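You operate a simulated robot arm through the tools that you are given. There is no shell and no other tool. Be economical: measure what you need, move in short steps, check, and stop when the job is done.

Carry out the task below with a simulated robot arm. There is one attempt and no reset: what you move stays moved.

TASK
Seal the filled cup and stand it on the green mat.
Fine: use the cup sealer; first turn the grey knob till the amber light goes out; hold the steel handle down till the green light; slide the white drawer back in. Set down upright: large cup.

Only the result counts: the job must be done as asked and must still hold three seconds after the hand-in. Knocking over, shifting, dropping, spilling or breaking anything else fails it. A push-on lid holds only when it is set on centred and level and pressed home; a screw cap is set on level and turned clockwise until tight.

THE ROBOT
A 7-joint arm with a two-finger parallel gripper, hanging from a carriage that runs on a gantry, over the field with the corners [-1952, -248], [-1154, -1249], [645, 185], [-153, 1186] (x, y) and turns from -6.178 to 5.829 rad about z. Base frame: it is fixed where the carriage stands at the start and does not move with it; the origin is on the floor, on the carriage's upright axis, x ahead of it, y to its left, z up; the surface under the hand at the start is at about z = 850. Readings come in mm, rad, newtons and seconds.
With the tool pointing down near the work surface it reaches from about 260 to 700 mm from the robot's upright axis, wherever it stands. Its first joint turns from -2.496 to 2.496 rad. Places, roughly: black ring in the white drawer [800, -300, 900]; green mat [100, -600, 800]; grey knob [700, -300, 1100]; steel handle [800, -300, 1200]; white drawer [800, -300, 900]. Payload 1.57 kg.
Tool frame: the origin (TCP) lies between the finger pads and is the grasp point; the fingertips stand 30 mm ahead of it; z points along the fingers, y is the line along which they close. The gripper opens to 110 mm. The fingers are 24 mm wide and 12 mm thick; the gripper's body (48 by 112 mm) begins 78 mm behind the TCP.
Orientation is told as [roll, pitch, yaw] about the base's x, y, z axes, in that order, counted from this pose: with the fingers straight down and closing along the base's y, the tool's x points along the base's -x, its y along +y and its z along -z.

THE INTERFACE
- The arm moves only by the tool apply_moves. Its argument "rows" is a list of rows, each a list of 7 numbers: the shift along the tool's x, y, z in mm, then the turn, a rotation vector about the tool's x, y, z in rad, then the finger opening in mm, from 0 to 110. In form: [[dx, dy, dz, wx, wy, wz, jaw], ...]. A call has 1 to 20 rows; each row shifts and turns the commanded pose from where the row before left it, along the tool's axes as they then stand. Each row takes 0.2 s and may step no farther than 50 mm and 0.15 rad from the row before; otherwise, or with a gripper value out of range, the whole call is refused. A pose out of reach is approached as far as the arm can. The call stops where the force on the tool passes 40 N (or 10 N more than at its start, if that is more) or the arm is blocked; 0.2 s more then pass. The fingers move at their own pace (about 45 mm/s each) and stop on an object; they squeeze with about 33 N. The grip force told is the motor's: it shows also when the fingers shut on nothing. Time passes only in rows, and 0.2 s behind the last, so rows that do not move let the fingers close. It gives the time, the measured TCP pose, the force on the tool (base axes), the opening and the grip force at its end, in the units of the frame above (readings bear some noise), with the torque about the TCP (base axes, N m) and any sound that the robot's microphone picked up.
- Cameras (640 x 400 px; columns grow to the right, rows downward): "scene" is now at [259.5, -43.6, 1834.8]; the picture's right is [-0.76, -0.66, 0.00], its down [-0.60, 0.69, -0.42] and it looks along [0.27, -0.32, -0.91] (base axes); focal length 271 px, centre (320, 200). "wrist" rides on the gripper at [70, 16, -141] in the tool frame; the picture's right is [-0.23, 0.97, 0.00], its down [-0.86, -0.20, -0.48] and it looks along [-0.47, -0.11, 0.88] (tool axes); focal length 222 px, centre (320, 200). There is no depth. A picture from a camera that has moved, and an enlarged one, comes with that camera's place and axes in the base frame and with its lens.
- snapshot(camera): a new picture of that camera. It takes no simulated time.
- slide_trunk(by): slides the trunk up (or, below 0, down) by that many mm; the arm and the scene camera ride with it, the base frame stays. It gives what a move gives, with no picture.
- base_move(legs): drives the robot by 1 to 6 legs, each [ahead, left, turn to the left] in mm, mm and rad, along the robot's own axes; the way and the turn of a leg run together, so that a leg with both is an arc; at most 1500 mm and 3.142 rad a leg. The arm and the cameras ride along, it lands a little off, and it stops where it bumps. It keeps to its track: a leg is cut to what the track allows. It gives what a move gives.
- turn_head(pan, tilt): turns the head with the scene camera to pan (to the left, within 2.705 rad either way) and tilt (down, from -0.506 to 1.204), counted from straight ahead of the robot. It gives what a move gives.
- enlarge(camera, box): a new picture of the part [left, top, right, bottom] of that camera's present view, enlarged. It takes no simulated time.
- sign_off(): hands the job in; it is judged then, once.

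Work in short steps. Places have to be worked out from the pictures, the camera data and where the tool is seen: move nearer, look again, correct. Check each grasp and each placing, and mend what went wrong. You have 120 turns and 90 pictures in all, those below and enlarged ones among them. Open the gripper and draw the arm clear of the work before you hand the job in, unless the task says otherwise; then end with one line.

The tools are called after "Emit:" as a command line: name --pt "numbers of a row" for each row, then --argument value for the rest, lists and objects as JSON in quotes. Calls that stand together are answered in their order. apply_moves: Moves the arm, as the interface text tells. Its arguments: {"type":"object","properties":{"rows":{"type":"array"}},"required":["rows"]} The other tools are called the same way: slide_trunk (by) slides the trunk up or down; base_move (legs) drives the base; turn_head (pan, tilt) turns the head that bears the scene camera; snapshot (camera) takes a picture; enlarge (camera, box) takes an enlarged picture of a part of a camera's view; sign_off () hands the job in.

At the start:

```text
time: 0.0
tcp_pos: [780.8, -103.5, 1415.1]
ee_rot: [-0.001, 0.0, 0.0]
force: [-0.5, -0.7, 0.5]
ft_torque: [0.02, 0.0, -0.01]
width: 110.1
grip_force: 0.1
trunk travel left (down, up): [-525.0, 70.0]
robot x, y, heading: [-0.6, 0.4, 0.001]
head pan, tilt: [-0.857, 1.14]
```

scene: 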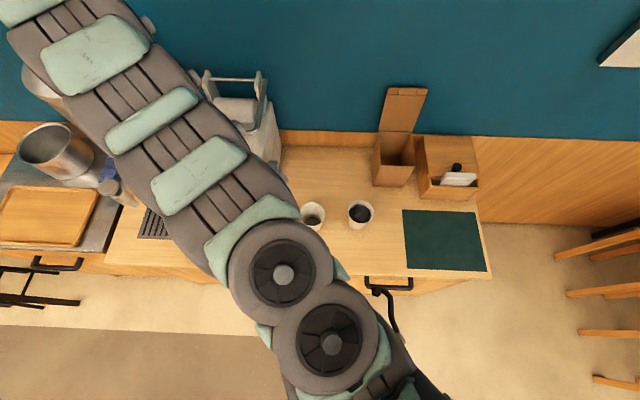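
wrist: 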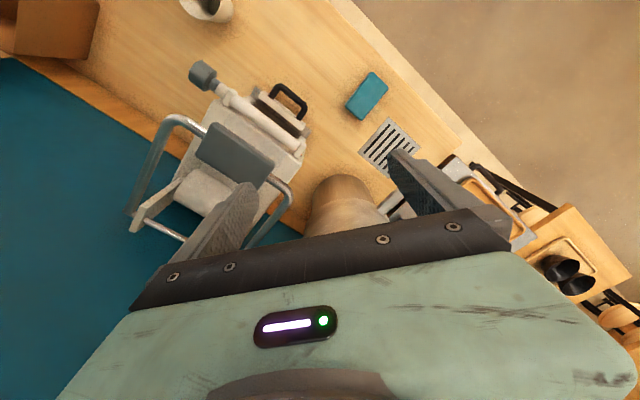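

The arm hides part of the scene, so I'll enlarge both the cup area and the sealer.

Emit:
enlarge --camera "scene" --box '[280, 120, 500, 280]'

Emit:
enlarge --camera "wrist" --box '[100, 0, 460, 240]'

```text
2.50 times, centred on (390, 200) of scene
camera zoom: at [259.5, -43.6, 1834.8], right [-0.76, -0.66, 0.0], down [-0.6, 0.69, -0.42], along [0.27, -0.32, -0.91], focal length 677 px, centre (145, 200)
```

zoom: 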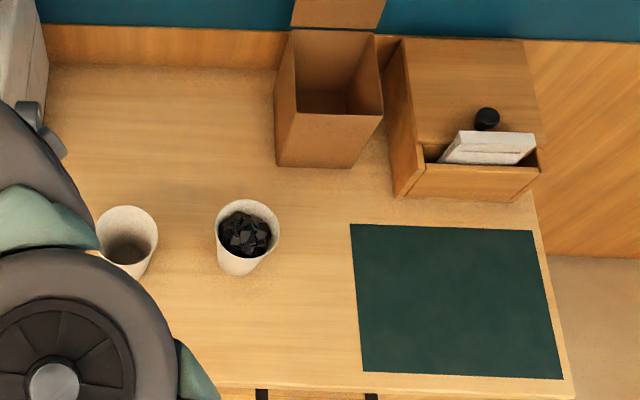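

```text
1.67 times, centred on (280, 120) of wrist
camera zoom: at [711.0, -88.5, 1555.5], right [0.23, 0.97, 0.0], down [0.86, -0.2, 0.48], along [0.47, -0.11, -0.88], focal length 370 px, centre (387, 333)
```

zoom: 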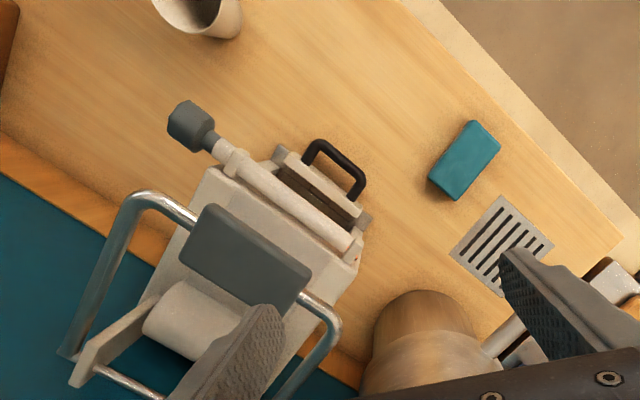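

The coal-filled cup is at about [390, -430], and the sealer's knob axis seems to run along the bench. I'll turn to face the wall and move a little right, so the head camera sees the sealer free of the arm.

Emit:
base_move --legs '[[0, 0, -0.898], [0, -150, 0]]'

Emit:
turn_head --pan 0.75 --tilt 0.85

Emit:
snapshot --camera "scene"

Emit:
snapshot --camera "wrist"

```text
time: 3.7
tcp_pos: [292.0, -767.3, 1414.4]
ee_rot: [0.0, -0.001, -0.892]
force: [0.5, 0.1, -0.1]
ft_torque: [0.01, 0.01, 0.01]
width: 110.0
grip_force: 0.0
trunk travel left (down, up): [-525.0, 70.0]
robot x, y, heading: [-120.2, -91.6, -0.891]
head pan, tilt: [-0.857, 1.14]
```

```text
time: 5.3
tcp_pos: [290.8, -767.9, 1413.9]
ee_rot: [0.0, -0.001, -0.892]
force: [-0.1, -0.4, -0.4]
ft_torque: [-0.03, 0.01, 0.0]
width: 110.1
grip_force: 0.0
trunk travel left (down, up): [-525.0, 70.0]
robot x, y, heading: [-120.4, -94.1, -0.891]
head pan, tilt: [0.75, 0.85]
```

```text
85 pictures are left
camera scene: at [97.7, -275.5, 1855.0], right [-0.14, -0.99, 0.0], down [-0.74, 0.11, -0.66], along [0.65, -0.09, -0.75], focal length 271 px, centre (320, 200)
```

scene: 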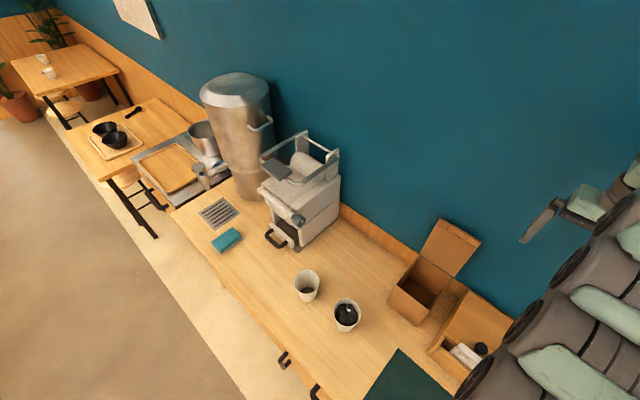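

```text
84 pictures are left
camera wrist: at [260.5, -704.2, 1555.5], right [0.9, 0.43, 0.0], down [0.38, -0.79, 0.48], along [0.21, -0.43, -0.88], focal length 222 px, centre (320, 200)
```

wrist: 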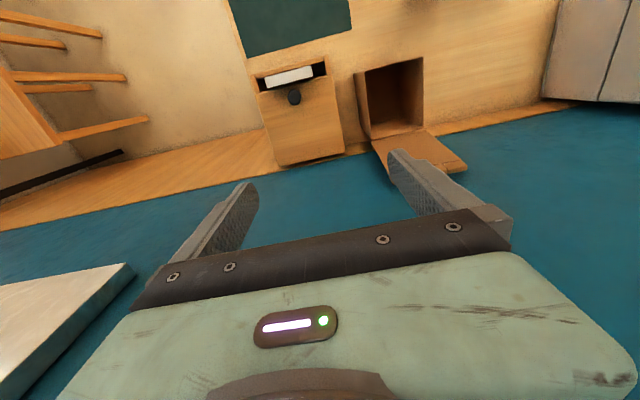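

Now the sealer is unobstructed from the head camera, so I'll enlarge it.

Emit:
enlarge --camera "scene" --box '[232, 120, 392, 340]'

Emit:
enlarge --camera "scene" --box '[250, 125, 346, 255]'

```text
1.82 times, centred on (312, 230) of scene
camera zoom: at [97.7, -275.5, 1855.0], right [-0.14, -0.99, 0.0], down [-0.74, 0.11, -0.66], along [0.65, -0.09, -0.75], focal length 493 px, centre (334, 146)
```

zoom: 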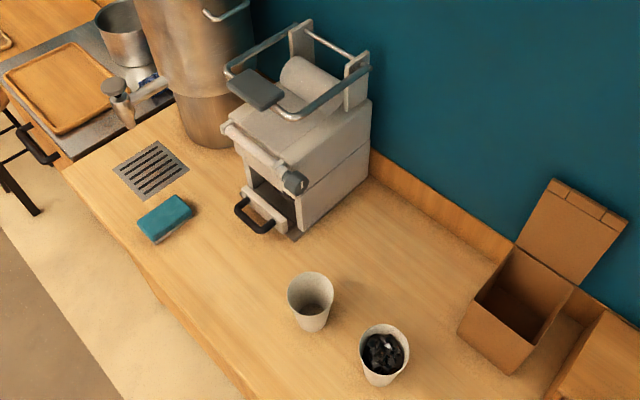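

```text
3.08 times, centred on (298, 190) of scene
camera zoom: at [97.7, -275.5, 1855.0], right [-0.14, -0.99, 0.0], down [-0.74, 0.11, -0.66], along [0.65, -0.09, -0.75], focal length 834 px, centre (388, 231)
```

zoom: 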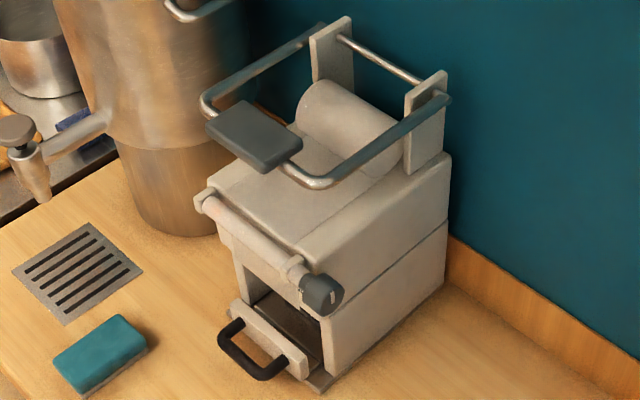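

The knob works out to about [658, -278, 1125] with its axis along the bench, and the tall urn stands just beyond the sealer. I'll draw the arm in, then drive to where the tool can point along the bench at the knob.

Emit:
apply_moves --pt "45 0 0 0 0 0 110" --pt "45 0 0 0 0 0 110" --pt "45 0 0 0 0 0 110" --pt "45 0 0 0 0 0 110" --pt "45 0 0 0 0 0 110"

Emit:
base_move --legs '[[0, 0, 0.92], [144, -205, 0]]'

Emit:
turn_head --pan 0.0 --tilt 0.85

Emit:
snapshot --camera "scene"

Emit:
snapshot --camera "wrist"

```text
time: 6.5
tcp_pos: [222.4, -690.4, 1391.4]
ee_rot: [0.0, 0.0, -0.891]
force: [0.0, -0.6, -0.8]
ft_torque: [0.03, 0.03, -0.05]
width: 110.0
grip_force: 0.0
out of reach, approached as far as the arm can: row 2, 3, 4, 5
trunk travel left (down, up): [-525.0, 70.0]
robot x, y, heading: [-121.2, -94.3, -0.894]
head pan, tilt: [0.75, 0.85]
```

```text
time: 10.7
tcp_pos: [704.0, -389.1, 1391.8]
ee_rot: [0.001, 0.0, 0.019]
force: [0.1, 0.1, 0.1]
ft_torque: [0.01, -0.02, 0.01]
width: 110.0
grip_force: 0.0
trunk travel left (down, up): [-525.0, 70.0]
robot x, y, heading: [26.4, -291.3, 0.022]
head pan, tilt: [0.75, 0.85]
```

```text
time: 11.8
tcp_pos: [703.3, -388.4, 1391.0]
ee_rot: [0.0, -0.002, 0.02]
force: [0.6, 0.2, 0.3]
ft_torque: [-0.01, -0.03, -0.01]
width: 110.3
grip_force: 0.1
trunk travel left (down, up): [-525.0, 70.0]
robot x, y, heading: [22.6, -292.0, 0.019]
head pan, tilt: [0.0, 0.85]
```

```text
81 pictures are left
camera scene: at [323.4, -284.7, 1855.0], right [0.02, -1.0, 0.0], down [-0.75, -0.02, -0.66], along [0.66, 0.01, -0.75], focal length 271 px, centre (320, 200)
```

scene: 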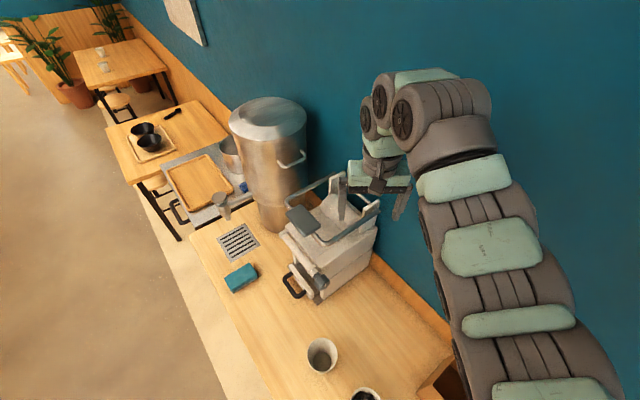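

```text
80 pictures are left
camera wrist: at [633.9, -374.6, 1531.7], right [0.21, 0.98, 0.0], down [0.86, -0.18, 0.48], along [0.47, -0.1, -0.88], focal length 222 px, centre (320, 200)
```

wrist: 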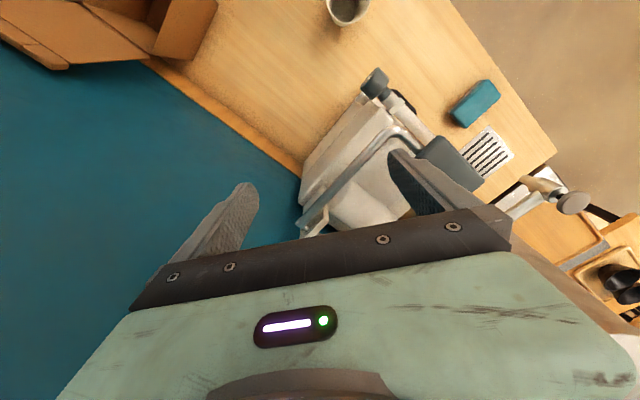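

The arm folds to the right and can't come closer at this height. I'll shift the TCP to the front, clear of the sealer, and tip the tool to point along the bench (+u) with the camera on the front side.

Emit:
apply_moves --pt "31 39 20 0 0 0 110" --pt "31 39 20 0 0 0 110" --pt "0 0 0 -0.089 -0.1117 0 110" --pt "0 0 0 -0.089 -0.1117 0 110" --pt "0 0 0 -0.089 -0.1117 0 110" --pt "0 0 0 -0.089 -0.1117 0 110" --pt "0 0 0 -0.089 -0.1117 0 110" --pt "0 0 0 -0.089 -0.1117 0 110" --pt "0 0 0 -0.089 -0.1117 0 110" --pt "0 0 0 -0.089 -0.1117 0 110" --pt "0 0 0 -0.089 -0.1117 0 110" --pt "0 0 0 -0.089 -0.1117 0 110" --pt "0 0 0 -0.089 -0.1117 0 110"

Emit:
snapshot --camera "scene"

Emit:
snapshot --camera "wrist"

```text
refused: row 1 steps farther than a row can; nothing moved
```

```text
79 pictures are left
camera scene: at [323.4, -284.7, 1855.0], right [0.02, -1.0, 0.0], down [-0.75, -0.02, -0.66], along [0.66, 0.01, -0.75], focal length 271 px, centre (320, 200)
```

scene: 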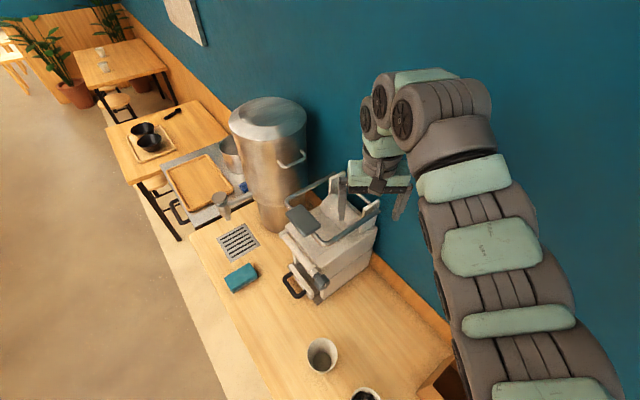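

```text
78 pictures are left
camera wrist: at [633.9, -374.6, 1531.7], right [0.21, 0.98, 0.0], down [0.86, -0.18, 0.48], along [0.47, -0.1, -0.88], focal length 222 px, centre (320, 200)
```

wrist: 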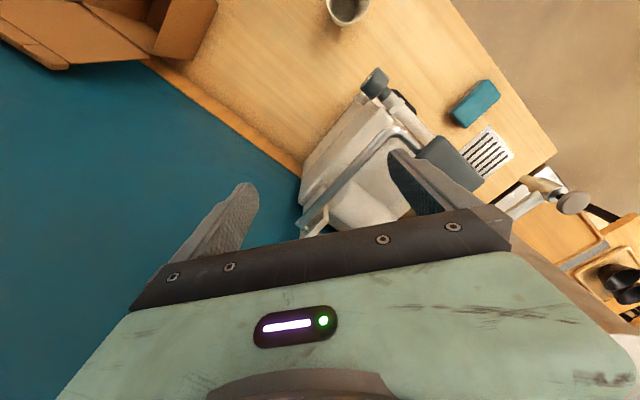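

The step was just over the limit, so I'll use smaller ones, and take pictures only after it runs.

Emit:
apply_moves --pt "27 34 20 0 0 0 110" --pt "27 34 20 0 0 0 110" --pt "0 0 0 -0.089 -0.1117 0 110" --pt "0 0 0 -0.089 -0.1117 0 110" --pt "0 0 0 -0.089 -0.1117 0 110" --pt "0 0 0 -0.089 -0.1117 0 110" --pt "0 0 0 -0.089 -0.1117 0 110" --pt "0 0 0 -0.089 -0.1117 0 110" --pt "0 0 0 -0.089 -0.1117 0 110" --pt "0 0 0 -0.089 -0.1117 0 110" --pt "0 0 0 -0.089 -0.1117 0 110" --pt "0 0 0 -0.089 -0.1117 0 110" --pt "0 0 0 -0.089 -0.1117 0 110"

```text
time: 14.6
tcp_pos: [704.9, -381.5, 1389.4]
ee_rot: [0.002, 0.004, 0.02]
force: [0.0, -0.3, -0.2]
ft_torque: [0.0, 0.0, 0.01]
width: 110.2
grip_force: 0.0
out of reach, approached as far as the arm can: row 1, 2, 3, 4, 5, 6, 7, 8, 9, 10, 11, 12, 13
trunk travel left (down, up): [-525.0, 70.0]
robot x, y, heading: [27.0, -290.8, 0.016]
head pan, tilt: [0.0, 0.85]
```

The arm sits at its inner limit. I'll raise the trunk so the arm can work lower relative to the shoulder, then probe downward.

Emit:
slide_trunk --by 70

Emit:
apply_moves --pt "0 0 35 0 0 0 110" --pt "0 0 35 0 0 0 110" --pt "0 0 20 0 0 0 110"

Emit:
apply_moves --pt "27 34 0 0 0 0 110" --pt "27 34 0 0 0 0 110" --pt "27 34 0 0 0 0 110"

```text
time: 15.7
tcp_pos: [704.1, -381.1, 1459.0]
ee_rot: [0.003, 0.003, 0.02]
force: [-0.1, -0.2, 0.0]
ft_torque: [0.01, 0.02, -0.01]
width: 110.0
grip_force: 0.0
trunk travel left (down, up): [-595.0, 0.0]
robot x, y, heading: [20.5, -290.7, 0.02]
head pan, tilt: [0.0, 0.85]
```

```text
time: 16.5
tcp_pos: [705.9, -380.4, 1459.5]
ee_rot: [0.002, 0.003, 0.018]
force: [0.4, 0.1, -0.6]
ft_torque: [-0.02, 0.0, 0.0]
width: 110.0
grip_force: 0.0
out of reach, approached as far as the arm can: row 1, 2, 3
trunk travel left (down, up): [-595.0, 0.0]
robot x, y, heading: [26.6, -290.4, 0.024]
head pan, tilt: [0.0, 0.85]
```

```text
time: 17.3
tcp_pos: [712.5, -305.8, 1460.8]
ee_rot: [0.003, 0.004, 0.017]
force: [-0.3, -0.2, -0.2]
ft_torque: [0.01, 0.01, -0.03]
width: 109.9
grip_force: 0.1
out of reach, approached as far as the arm can: row 1, 2, 3
trunk travel left (down, up): [-595.0, 0.0]
robot x, y, heading: [25.4, -291.6, 0.024]
head pan, tilt: [0.0, 0.85]
```

Straight down is limited too, probably by a wrist joint. I'll test whether tipping the tool forward is allowed from here.

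Emit:
apply_moves --pt "-30 0 0 0 0 0 110" --pt "-30 0 0 0 0 0 110" --pt "0 0 0 0 -0.14 0 110" --pt "0 0 0 0 -0.14 0 110" --pt "0 0 0 0 -0.14 0 110" --pt "0 0 0 0 -0.14 0 110"

```text
time: 18.7
tcp_pos: [771.3, -303.7, 1461.6]
ee_rot: [0.002, -0.207, 0.018]
force: [0.8, -0.1, -0.3]
ft_torque: [0.01, -0.01, -0.01]
width: 110.0
grip_force: 0.1
out of reach, approached as far as the arm can: row 4, 5, 6
trunk travel left (down, up): [-595.0, 0.0]
robot x, y, heading: [24.5, -292.6, 0.022]
head pan, tilt: [0.0, 0.85]
```

I'll undo the tilt and test how far down is reachable at this larger radius; there are some 200 mm free below.

Emit:
apply_moves --pt "0 0 0 0 0.1 0 110" --pt "0 0 0 0 0.1 0 110" --pt "0 0 30 0 0 0 110" --pt "0 0 30 0 0 0 110"

Emit:
snapshot --camera "scene"

```text
time: 19.7
tcp_pos: [772.2, -304.7, 1402.2]
ee_rot: [0.001, -0.004, 0.017]
force: [0.5, 0.0, 0.3]
ft_torque: [0.01, -0.02, 0.01]
width: 110.3
grip_force: 0.1
trunk travel left (down, up): [-595.0, 0.0]
robot x, y, heading: [22.4, -292.3, 0.018]
head pan, tilt: [0.0, 0.85]
```

```text
77 pictures are left
camera scene: at [323.4, -284.6, 1925.1], right [0.02, -1.0, 0.0], down [-0.75, -0.01, -0.66], along [0.66, 0.01, -0.75], focal length 271 px, centre (320, 200)
```

scene: 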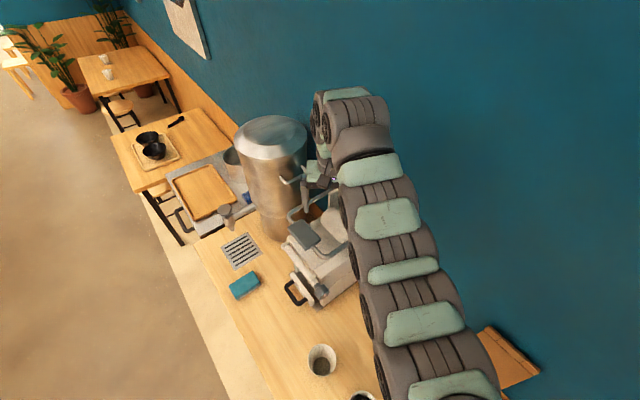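

Down works here. I'll shift the carriage back along the bench so the hand hangs over free bench between sealer and cups, then lower and try the tilt there.

Emit:
base_move --legs '[[-158, -120, 0]]'

Emit:
apply_moves --pt "0 0 45 0 0 0 110" --pt "0 0 45 0 0 0 110" --pt "0 0 45 0 0 0 110" --pt "40 0 0 0 0 0 110" --pt "40 0 0 0 0 0 110" --pt "40 0 0 0 0 0 110"

Emit:
apply_moves --pt "0 0 0 -0.089 -0.1117 0 110" --pt "0 0 0 -0.089 -0.1117 0 110" --pt "0 0 0 -0.089 -0.1117 0 110" --pt "0 0 0 -0.089 -0.1117 0 110" --pt "0 0 0 -0.089 -0.1117 0 110" --pt "0 0 0 -0.089 -0.1117 0 110" --pt "0 0 0 -0.089 -0.1117 0 110" --pt "0 0 0 -0.089 -0.1117 0 110" --pt "0 0 0 -0.089 -0.1117 0 110" --pt "0 0 0 -0.089 -0.1117 0 110" --pt "0 0 0 -0.089 -0.1117 0 110"

Emit:
snapshot --camera "scene"

```text
time: 21.3
tcp_pos: [616.0, -423.1, 1403.6]
ee_rot: [0.002, -0.005, 0.02]
force: [0.5, 0.5, -0.3]
ft_torque: [0.02, 0.01, 0.0]
width: 110.0
grip_force: 0.0
trunk travel left (down, up): [-595.0, 0.0]
robot x, y, heading: [-130.0, -409.2, 0.021]
head pan, tilt: [0.0, 0.85]
```

```text
time: 22.7
tcp_pos: [570.0, -421.4, 1260.2]
ee_rot: [0.001, -0.006, 0.02]
force: [-0.7, -0.2, 0.2]
ft_torque: [0.01, 0.01, 0.02]
width: 109.9
grip_force: 0.0
out of reach, approached as far as the arm can: row 4, 5, 6
trunk travel left (down, up): [-595.0, 0.0]
robot x, y, heading: [-133.4, -408.9, 0.026]
head pan, tilt: [0.0, 0.85]
```

```text
time: 25.1
tcp_pos: [570.8, -420.2, 1258.2]
ee_rot: [1.585, -0.902, -0.889]
force: [1.2, -0.6, 0.7]
ft_torque: [-0.02, -0.02, -0.02]
width: 109.9
grip_force: 0.0
trunk travel left (down, up): [-595.0, 0.0]
robot x, y, heading: [-129.0, -410.9, 0.019]
head pan, tilt: [0.0, 0.85]
```

```text
76 pictures are left
camera scene: at [167.4, -404.7, 1925.1], right [0.02, -1.0, 0.0], down [-0.75, -0.02, -0.66], along [0.66, 0.01, -0.75], focal length 271 px, centre (320, 200)
```

scene: 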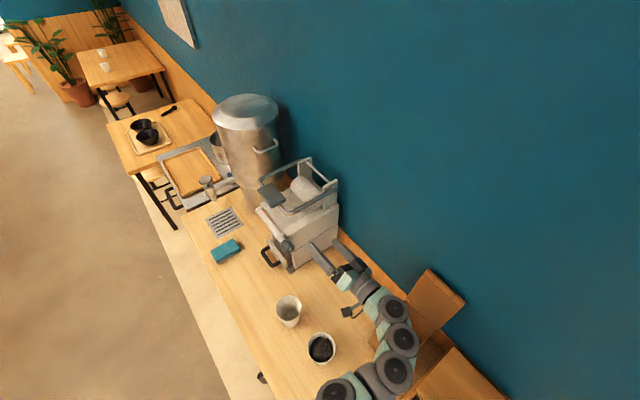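

The tilt worked and the tool points along the bench. Now I'll roll so the wrist camera is on the front side, and look.

Emit:
apply_moves --pt "0 0 0 0 0 0.1497 110" --pt "0 0 0 0 0 0.1497 110" --pt "0 0 0 0 0 0.1497 110" --pt "0 0 0 0 0 0.1497 110" --pt "0 0 0 0 0 0.1497 110" --pt "0 0 0 0 0 0.1497 110"

Emit:
snapshot --camera "wrist"

Emit:
enlarge --camera "scene" --box '[230, 140, 390, 370]'

```text
time: 26.5
tcp_pos: [571.3, -420.9, 1258.5]
ee_rot: [1.577, 0.0, -0.877]
force: [-0.7, 0.7, 0.2]
ft_torque: [-0.02, -0.04, 0.01]
width: 109.9
grip_force: 0.1
trunk travel left (down, up): [-595.0, 0.0]
robot x, y, heading: [-127.8, -414.9, 0.021]
head pan, tilt: [0.0, 0.85]
```

```text
75 pictures are left
camera wrist: at [417.9, -458.5, 1272.3], right [0.14, -0.18, 0.97], down [0.18, -0.96, -0.2], along [0.97, 0.2, -0.1], focal length 222 px, centre (320, 200)
```

wrist: 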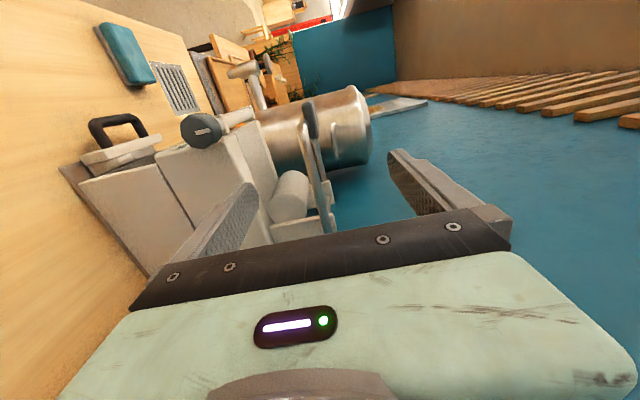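

```text
1.74 times, centred on (310, 255) of scene
camera zoom: at [167.4, -404.9, 1925.0], right [0.02, -1.0, 0.0], down [-0.75, -0.02, -0.66], along [0.66, 0.01, -0.75], focal length 471 px, centre (337, 104)
```

zoom: 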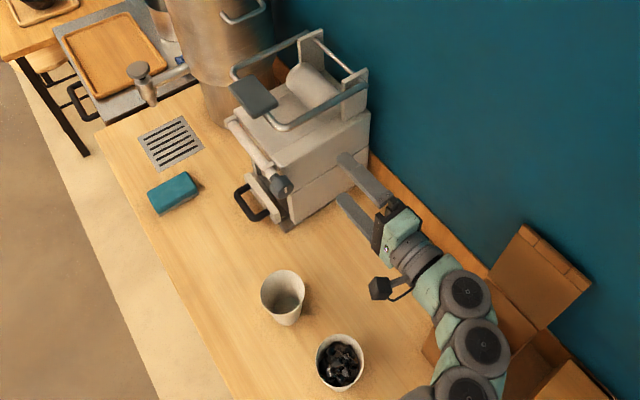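

The knob is at about [657, -288, 1115]. I still need to find the lights, so I'll move the hand to the front side and yaw it toward the sealer's front face.

Emit:
apply_moves --pt "45 0 0 0 0 0 110" --pt "45 0 0 0 0 0 110" --pt "45 0 0 0 -0.14 0 110" --pt "45 0 0 0 -0.14 0 110" --pt "45 0 0 0 -0.14 0 110" --pt "45 0 0 0 -0.14 0 110"

Emit:
snapshot --camera "wrist"

```text
time: 27.9
tcp_pos: [429.7, -195.9, 1256.0]
ee_rot: [1.57, -0.001, -1.438]
force: [-0.5, 0.2, -0.4]
ft_torque: [0.0, -0.04, 0.01]
width: 110.0
grip_force: 0.0
trunk travel left (down, up): [-595.0, 0.0]
robot x, y, heading: [-129.2, -409.9, 0.014]
head pan, tilt: [0.0, 0.85]
```

```text
73 pictures are left
camera wrist: at [279.6, -145.7, 1270.5], right [0.03, -0.23, 0.97], down [-0.36, -0.91, -0.2], along [0.93, -0.35, -0.11], focal length 222 px, centre (320, 200)
```

wrist: 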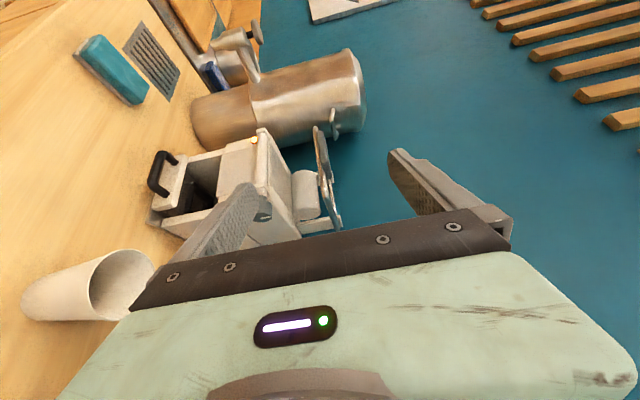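

Emit:
enlarge --camera "wrist" --box '[130, 100, 350, 250]'

```text
2.67 times, centred on (240, 175) of wrist
camera zoom: at [279.6, -145.7, 1270.5], right [0.03, -0.23, 0.97], down [-0.36, -0.91, -0.2], along [0.93, -0.35, -0.11], focal length 592 px, centre (533, 267)
```

zoom: 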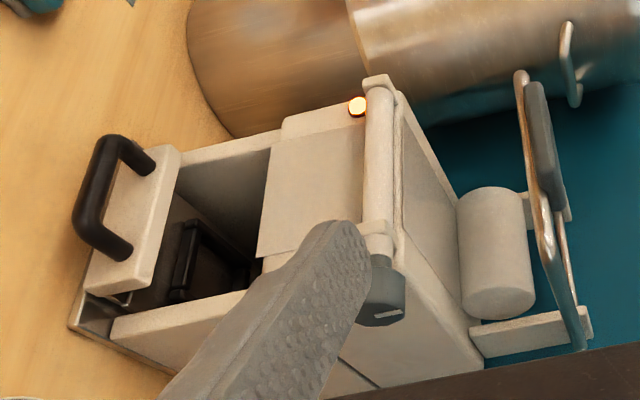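

The amber light is on the front face at the far end of the roller bar. Now I'll go back and line up with the knob, 80 mm short of it.

Emit:
apply_moves --pt "0 0 0 0 0.135 0 110" --pt "0 0 0 0 0.135 0 110" --pt "0 0 0 0 0.135 0 110" --pt "0 0 0 0 0.135 0 110" --pt "-36 -24 7 0 0 0 90" --pt "-36 -24 7 0 0 0 90" --pt "-36 -24 7 0 0 0 90" --pt "-36 -24 7 0 0 0 90" --pt "-36 -24 7 0 0 0 90" --pt "-32 -20 6 0 0 0 90"

Emit:
snapshot --camera "wrist"

Emit:
enlarge --camera "scene" --box '[230, 140, 390, 370]'

```text
time: 30.1
tcp_pos: [596.5, -335.4, 1117.0]
ee_rot: [1.576, -0.002, -0.898]
force: [-1.0, 0.8, -0.2]
ft_torque: [-0.03, -0.03, -0.07]
width: 90.0
grip_force: 0.1
trunk travel left (down, up): [-595.0, 0.0]
robot x, y, heading: [-132.9, -416.1, 0.022]
head pan, tilt: [0.0, 0.85]
```

```text
71 pictures are left
camera wrist: at [441.8, -370.1, 1130.8], right [0.14, -0.18, 0.97], down [0.16, -0.97, -0.2], along [0.98, 0.18, -0.1], focal length 222 px, centre (320, 200)
```

wrist: 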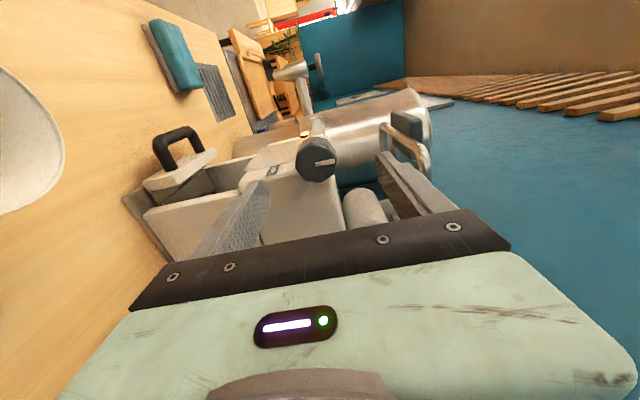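

```text
1.74 times, centred on (310, 255) of scene
camera zoom: at [167.4, -404.8, 1925.0], right [0.02, -1.0, 0.0], down [-0.75, -0.02, -0.66], along [0.66, 0.01, -0.75], focal length 471 px, centre (337, 104)
```

zoom: 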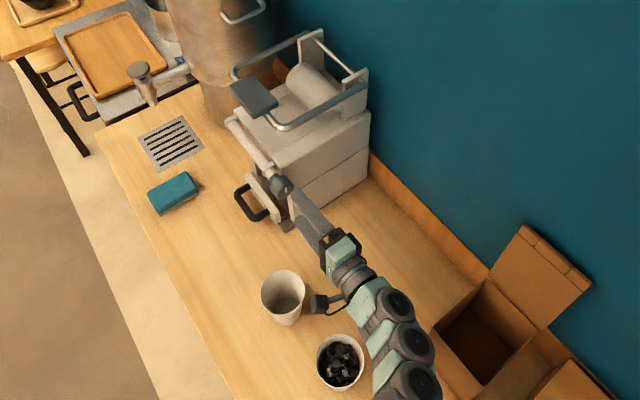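

The knob is well centred on the tool (w≈634, z≈1115). I'll move in 65 mm with the jaws open, and check.

Emit:
apply_moves --pt "0 -2 25 0 0 0 80" --pt "0 0 25 0 0 0 80" --pt "0 0 15 0 0 0 80"

Emit:
enlarge --camera "wrist" --box '[160, 60, 480, 260]'

```text
time: 30.9
tcp_pos: [646.7, -293.9, 1115.6]
ee_rot: [1.575, -0.001, -0.9]
force: [-0.7, 0.6, -0.6]
ft_torque: [0.04, -0.03, -0.02]
width: 80.1
grip_force: 0.1
trunk travel left (down, up): [-595.0, 0.0]
robot x, y, heading: [-128.7, -416.8, 0.022]
head pan, tilt: [0.0, 0.85]
```

```text
2.00 times, centred on (320, 160) of wrist
camera zoom: at [492.3, -328.1, 1129.8], right [0.14, -0.18, 0.97], down [0.16, -0.97, -0.2], along [0.98, 0.18, -0.1], focal length 444 px, centre (320, 280)
```

zoom: 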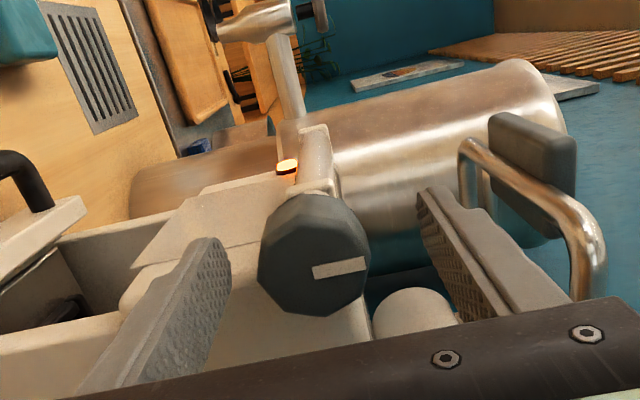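

The fingers straddle the knob and the amber light is visible beside it. I'll close.

Emit:
apply_moves --pt "0 0 0 0 0 0 60" --pt "0 0 0 0 0 0 30" --pt "0 0 0 0 0 0 30" --pt "0 0 0 0 0 0 30"

Emit:
enlarge --camera "wrist" --box '[160, 60, 480, 260]'

```text
time: 31.9
tcp_pos: [644.3, -293.6, 1113.7]
ee_rot: [1.574, -0.002, -0.899]
force: [5.1, 1.7, -16.7]
ft_torque: [-0.18, 0.33, -0.19]
width: 45.3
grip_force: 8.4
trunk travel left (down, up): [-595.0, 0.0]
robot x, y, heading: [-129.6, -415.7, 0.02]
head pan, tilt: [0.0, 0.85]
```

```text
2.00 times, centred on (320, 160) of wrist
camera zoom: at [491.1, -327.8, 1128.7], right [0.14, -0.18, 0.97], down [0.16, -0.97, -0.2], along [0.98, 0.18, -0.11], focal length 444 px, centre (320, 280)
```

zoom: 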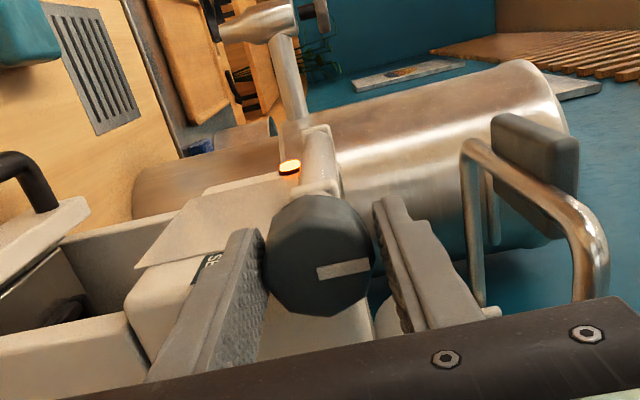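

Only the lower finger is touching (force downward on the tool), so I'll lower the hand a few mm while closing fully.

Emit:
apply_moves --pt "0 -3 3 0 0 0 30" --pt "0 -2 2 0 0 0 30" --pt "0 0 0 0 0 0 30"

```text
time: 32.7
tcp_pos: [649.2, -291.5, 1112.2]
ee_rot: [1.58, -0.003, -0.898]
force: [-11.0, -5.6, 6.1]
ft_torque: [0.08, -0.16, 0.02]
width: 41.8
grip_force: 24.1
trunk travel left (down, up): [-595.0, 0.0]
robot x, y, heading: [-129.1, -410.7, 0.02]
head pan, tilt: [0.0, 0.85]
```

Gripped. I'll back off 2 mm axially and try a turn of 0.6 rad.

Emit:
apply_moves --pt "0 0 -2 0 0 0.12 30" --pt "0 0 0 0 0 0.12 30" --pt "0 0 0 0 0 0.12 30" --pt "0 0 0 0 0 0.12 30" --pt "0 0 0 0 0 0.12 30"

Emit:
enlarge --camera "wrist" --box '[160, 60, 480, 260]'

```text
time: 33.9
tcp_pos: [650.5, -292.3, 1112.8]
ee_rot: [1.578, 0.598, -0.894]
force: [2.7, 1.1, 7.7]
ft_torque: [-0.53, -0.58, -0.15]
width: 41.5
grip_force: 41.7
trunk travel left (down, up): [-595.0, 0.0]
robot x, y, heading: [-130.1, -413.7, 0.021]
head pan, tilt: [0.0, 0.85]
```

```text
2.00 times, centred on (320, 160) of wrist
camera zoom: at [509.6, -343.7, 1163.4], right [0.45, -0.58, 0.68], down [0.0, -0.76, -0.65], along [0.89, 0.3, -0.35], focal length 444 px, centre (320, 280)
```

zoom: 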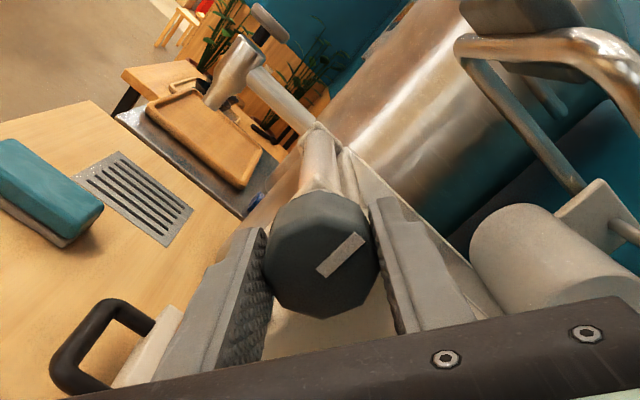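

The knob stayed put while the fingers slipped (torque −0.8 N·m about its axis), so this direction is blocked. I'll turn the other way.

Emit:
apply_moves --pt "0 0 0 0 0 -0.12 20" --pt "0 0 0 0 0 -0.12 20" --pt "0 0 0 0 0 -0.12 20" --pt "0 0 0 0 0 -0.12 20" --pt "0 0 0 0 0 -0.12 20"

Emit:
enlarge --camera "wrist" --box '[160, 60, 480, 260]'

```text
time: 35.1
tcp_pos: [651.5, -292.0, 1111.9]
ee_rot: [1.578, -0.007, -0.897]
force: [10.0, 0.2, -0.8]
ft_torque: [-0.01, 0.04, 0.67]
width: 41.3
grip_force: 44.9
trunk travel left (down, up): [-595.0, 0.0]
robot x, y, heading: [-127.6, -412.2, 0.019]
head pan, tilt: [0.0, 0.85]
```

```text
2.00 times, centred on (320, 160) of wrist
camera zoom: at [496.4, -326.6, 1126.2], right [0.13, -0.18, 0.97], down [0.16, -0.97, -0.2], along [0.98, 0.18, -0.1], focal length 444 px, centre (320, 280)
```

zoom: 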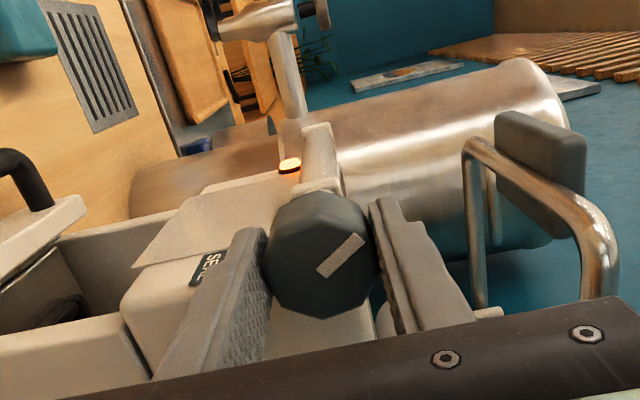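

This way the knob follows freely. I'll keep turning in the negative direction.

Emit:
apply_moves --pt "0 0 0 0 0 -0.13 20" --pt "0 0 0 0 0 -0.13 20" --pt "0 0 0 0 0 -0.13 20" --pt "0 0 0 0 0 -0.13 20" --pt "0 0 0 0 0 -0.13 20" --pt "0 0 0 0 0 -0.13 20" --pt "0 0 0 0 0 -0.13 20" --pt "0 0 0 0 0 -0.13 20" --pt "0 0 0 0 0 -0.13 20" --pt "0 0 0 0 0 -0.13 20"

Emit:
enlarge --camera "wrist" --box '[160, 60, 480, 260]'

```text
time: 37.3
tcp_pos: [650.0, -294.3, 1110.6]
ee_rot: [1.587, -1.306, -0.915]
force: [27.1, 2.1, -26.0]
ft_torque: [-0.12, 0.19, -0.52]
width: 41.3
grip_force: 45.6
trunk travel left (down, up): [-595.0, 0.0]
robot x, y, heading: [-131.8, -412.5, 0.021]
head pan, tilt: [0.0, 0.85]
```

```text
2.00 times, centred on (320, 160) of wrist
camera zoom: at [519.2, -354.8, 1046.6], right [-0.55, 0.69, 0.47], down [-0.12, -0.63, 0.77], along [0.83, 0.37, 0.42], focal length 444 px, centre (320, 280)
```

zoom: 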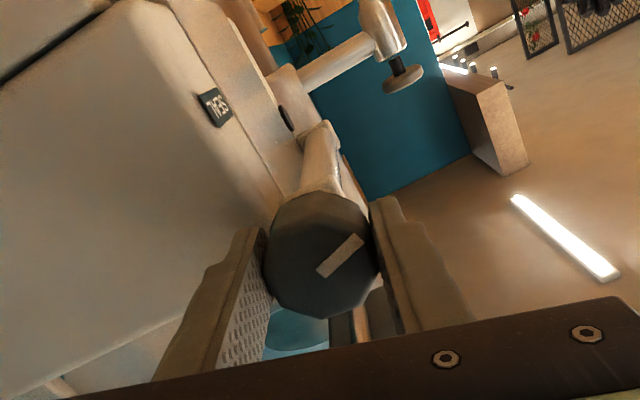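

The amber lens beside the bar looks dark now. I'll zoom in to verify.

Emit:
enlarge --camera "wrist" --box '[240, 80, 340, 150]'

Emit:
enlarge --camera "scene" --box '[230, 160, 350, 290]'

```text
5.71 times, centred on (290, 115) of wrist
camera zoom: at [519.2, -354.8, 1046.6], right [-0.55, 0.69, 0.47], down [-0.12, -0.63, 0.77], along [0.83, 0.37, 0.42], focal length 1269 px, centre (491, 686)
```

zoom: 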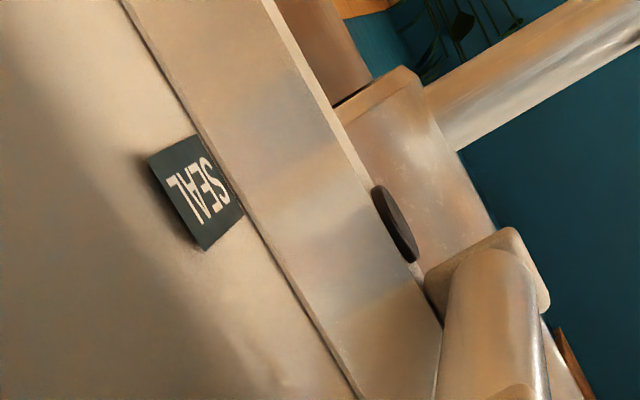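

```text
3.08 times, centred on (290, 225) of scene
camera zoom: at [168.0, -404.9, 1925.2], right [0.02, -1.0, 0.0], down [-0.75, -0.02, -0.66], along [0.66, 0.01, -0.75], focal length 834 px, centre (412, 123)
```

zoom: 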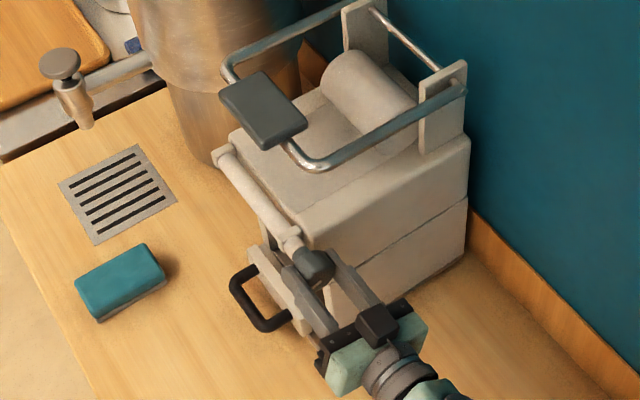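

The amber is out. I'll release the knob, retreat and check from the front.

Emit:
apply_moves --pt "0 0 0 0 0 0 60" --pt "0 0 0 0 0 0 75" --pt "0 0 -40 0 0 0 80" --pt "0 0 -40 0 0 0 80" --pt "0 0 -30 0 0 0.13 80" --pt "0 0 0 0 0 0.13 80" --pt "0 0 0 0 0 0.13 80" --pt "0 0 0 0 0 0.13 80" --pt "0 0 0 0 0 0.13 80" --pt "0 0 0 0 0 0.13 80" --pt "0 0 0 0 0 0.13 80" --pt "0 0 0 0 0 0.13 80" --pt "0 0 0 0 0 0.13 80" --pt "0 0 0 0 0 0.13 80"

Emit:
snapshot --camera "wrist"

```text
time: 40.3
tcp_pos: [563.2, -360.8, 1111.0]
ee_rot: [1.575, -0.003, -0.898]
force: [1.0, 0.9, 0.8]
ft_torque: [-0.02, 0.0, -0.01]
width: 79.9
grip_force: 0.0
trunk travel left (down, up): [-595.0, 0.0]
robot x, y, heading: [-130.6, -413.3, 0.017]
head pan, tilt: [0.0, 0.85]
```

```text
62 pictures are left
camera wrist: at [409.2, -395.4, 1125.3], right [0.14, -0.18, 0.97], down [0.16, -0.97, -0.2], along [0.98, 0.18, -0.1], focal length 222 px, centre (320, 200)
```

wrist: 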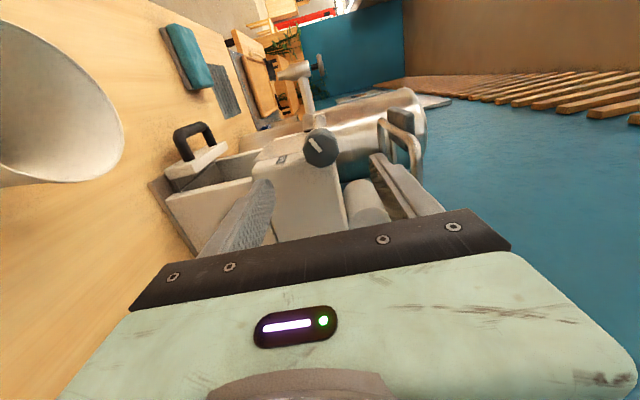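

The knob is turned and the amber is out. Next is the drawer: I'll raise the hand, roll and tip it to point down, with fingers closing front-to-back, and drive so it hangs in front of the sealer.

Emit:
apply_moves --pt "0 30 0 0 0 -0.143 80" --pt "30 30 0 0 0 -0.143 80" --pt "0 0 0 0 0 -0.143 80" --pt "0 0 0 0 0 -0.143 80" --pt "0 0 0 0 0 -0.143 80" --pt "0 0 0 0 0 -0.143 80" --pt "0 0 0 0 0 -0.143 80" --pt "0 0 0 0 0 -0.143 80" --pt "0 0 0 0 0 -0.143 80" --pt "0 0 0 0 0 -0.143 80" --pt "0 0 0 0 0 -0.143 80" --pt "-30 0 0 0 0 0 80"

Emit:
apply_moves --pt "0 0 0 0 0.1428 0 80" --pt "0 0 0 0 0.1428 0 80" --pt "0 0 0 0 0.1428 0 80" --pt "0 0 0 0 0.1428 0 80" --pt "0 0 0 0 0.1428 0 80" --pt "0 0 0 0 0.1428 0 80" --pt "0 0 0 0 0.1428 0 80" --pt "0 0 0 0 0.1428 0 80" --pt "0 0 0 0 0.1428 0 80" --pt "0 0 0 0 0.1428 0 80" --pt "0 0 0 0 0.1428 0 80"

```text
time: 42.9
tcp_pos: [540.6, -334.8, 1193.8]
ee_rot: [-2.388, -1.564, 3.063]
force: [-0.3, 0.1, 0.0]
ft_torque: [-0.04, 0.01, 0.0]
width: 79.9
grip_force: 0.1
trunk travel left (down, up): [-595.0, 0.0]
robot x, y, heading: [-128.6, -412.3, 0.022]
head pan, tilt: [0.0, 0.85]
```

```text
time: 45.3
tcp_pos: [540.8, -336.2, 1195.6]
ee_rot: [-0.004, -0.006, 0.668]
force: [0.6, -0.6, -1.4]
ft_torque: [0.07, 0.0, 0.02]
width: 80.1
grip_force: 0.0
trunk travel left (down, up): [-595.0, 0.0]
robot x, y, heading: [-136.3, -412.6, 0.027]
head pan, tilt: [0.0, 0.85]
```

The tool points down, correctly yawed. I'll drive it to hang in front of the sealer.

Emit:
base_move --legs '[[131, 250, 0]]'

Emit:
snapshot --camera "wrist"

Emit:
snapshot --camera "scene"

```text
time: 47.2
tcp_pos: [667.7, -84.7, 1195.1]
ee_rot: [-0.002, -0.006, 0.677]
force: [0.4, 0.6, 0.5]
ft_torque: [-0.02, 0.0, 0.02]
width: 79.9
grip_force: 0.0
trunk travel left (down, up): [-595.0, 0.0]
robot x, y, heading: [-6.2, -166.1, 0.026]
head pan, tilt: [0.0, 0.85]
```

```text
61 pictures are left
camera wrist: at [602.5, -115.6, 1335.8], right [-0.43, 0.9, 0.0], down [0.79, 0.38, 0.48], along [0.44, 0.21, -0.87], focal length 222 px, centre (320, 200)
```

wrist: 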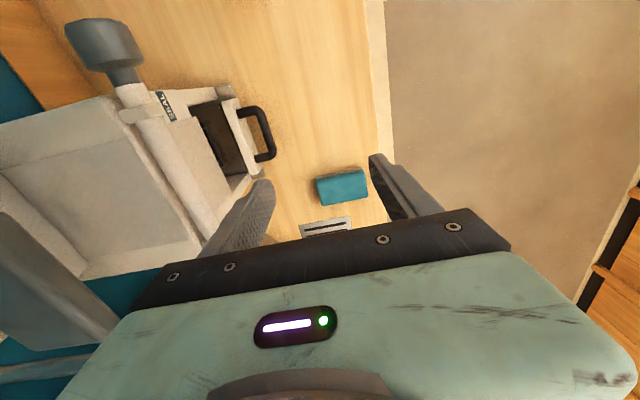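

```text
60 pictures are left
camera scene: at [294.5, -155.9, 1925.0], right [0.02, -1.0, 0.0], down [-0.75, -0.02, -0.66], along [0.66, 0.02, -0.75], focal length 271 px, centre (320, 200)
```

scene: 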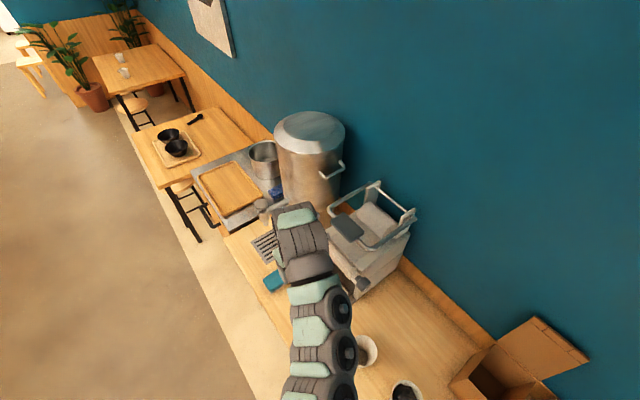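

Emit:
enlarge --camera "wrist" --box '[130, 60, 330, 200]'

```text
2.86 times, centred on (230, 130) of wrist
camera zoom: at [602.5, -115.6, 1335.8], right [-0.43, 0.9, 0.0], down [0.79, 0.38, 0.48], along [0.44, 0.21, -0.87], focal length 635 px, centre (577, 400)
```

zoom: 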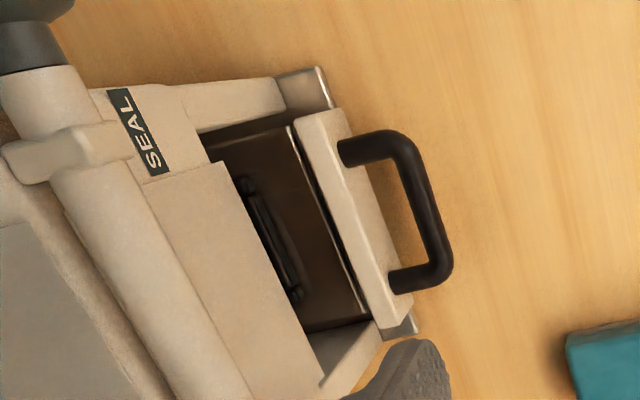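

The handle bar is at about [736, −166, 880]. The roller bar overhangs it, so I'll come in with the tool tilted 30° toward the wall. First I'll lower, pull the arm in and tilt, then drive along the bench to regain alignment.

Emit:
apply_moves --pt "0 0 37 0 0 0 60" --pt "0 0 37 0 0 0 60" --pt "0 0 37 0 0 0 60" --pt "0 0 37 0 0 0 60" --pt "40 0 0 0 0 0 50" --pt "40 0 0 0 0 0 50" --pt "40 0 0 0 0 0 50" --pt "0 0 0 0.131 0 0 50" --pt "0 0 0 0.131 0 0 50" --pt "0 0 0 0.131 0 0 50" --pt "0 0 0 0.131 0 0 50"

Emit:
base_move --legs '[[96, 73, 0]]'

Emit:
enlarge --camera "wrist" --box '[80, 0, 480, 240]'

```text
time: 49.6
tcp_pos: [576.3, -159.1, 1046.9]
ee_rot: [-0.532, -0.006, 0.675]
force: [0.3, 0.0, 0.6]
ft_torque: [0.05, 0.01, 0.0]
width: 50.1
grip_force: 0.1
trunk travel left (down, up): [-595.0, 0.0]
robot x, y, heading: [-1.1, -165.3, 0.028]
head pan, tilt: [0.0, 0.85]
```

```text
time: 50.9
tcp_pos: [666.8, -84.1, 1046.9]
ee_rot: [-0.528, -0.008, 0.676]
force: [0.0, -0.7, -0.4]
ft_torque: [-0.01, 0.03, 0.01]
width: 50.1
grip_force: 0.0
trunk travel left (down, up): [-595.0, 0.0]
robot x, y, heading: [88.7, -90.8, 0.025]
head pan, tilt: [0.0, 0.85]
```

```text
1.60 times, centred on (280, 120) of wrist
camera zoom: at [558.6, -62.7, 1159.5], right [-0.35, 0.8, -0.49], down [0.62, 0.59, 0.52], along [0.7, -0.12, -0.7], focal length 355 px, centre (384, 328)
```

zoom: 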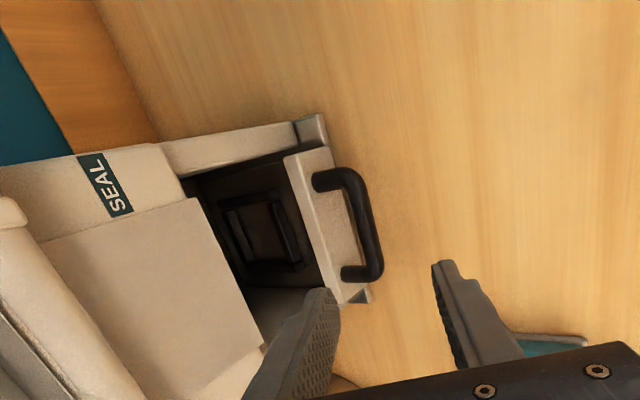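

Both views agree on the bar at about [736, −167, 887]. I'll approach along the tilted tool axis, stopping short to check.

Emit:
apply_moves --pt "-2 -6 40 0 0 0 38" --pt "0 -6 40 0 0 0 38" --pt "0 0 41 0 0 0 38"

Emit:
enlarge --camera "wrist" --box '[160, 40, 480, 240]'

```text
time: 51.6
tcp_pos: [714.1, -140.1, 946.5]
ee_rot: [-0.527, -0.005, 0.677]
force: [-0.6, 0.3, 0.1]
ft_torque: [-0.03, 0.01, 0.01]
width: 38.1
grip_force: 0.1
trunk travel left (down, up): [-595.0, 0.0]
robot x, y, heading: [88.4, -92.2, 0.024]
head pan, tilt: [0.0, 0.85]
```

```text
2.00 times, centred on (320, 140) of wrist
camera zoom: at [605.6, -118.5, 1059.3], right [-0.35, 0.8, -0.49], down [0.62, 0.59, 0.52], along [0.7, -0.12, -0.7], focal length 444 px, centre (320, 320)
```

zoom: 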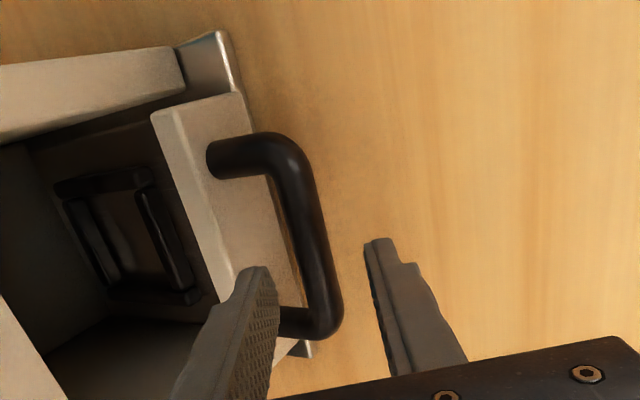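

Aligned: the bar lies between the fingers' paths. I'll advance 58 mm and close.

Emit:
apply_moves --pt "3 0 20 0 0 0 38" --pt "0 0 20 0 0 0 38" --pt "0 0 18 0 0 0 38"

Emit:
enlarge --camera "wrist" --box '[160, 40, 480, 240]'

```text
time: 52.5
tcp_pos: [731.4, -163.3, 897.9]
ee_rot: [-0.529, -0.008, 0.675]
force: [-0.3, 0.3, 0.2]
ft_torque: [0.02, 0.0, 0.02]
width: 37.9
grip_force: 0.0
trunk travel left (down, up): [-595.0, 0.0]
robot x, y, heading: [88.5, -89.9, 0.027]
head pan, tilt: [0.0, 0.85]
```

```text
2.00 times, centred on (320, 140) of wrist
camera zoom: at [623.1, -141.9, 1010.0], right [-0.35, 0.8, -0.49], down [0.62, 0.59, 0.52], along [0.7, -0.12, -0.7], focal length 444 px, centre (320, 320)
```

zoom: 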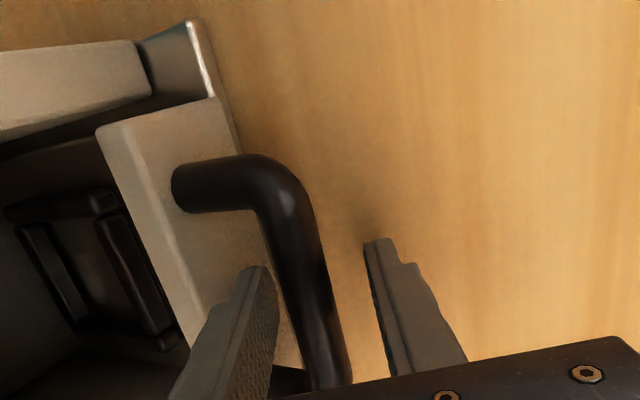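

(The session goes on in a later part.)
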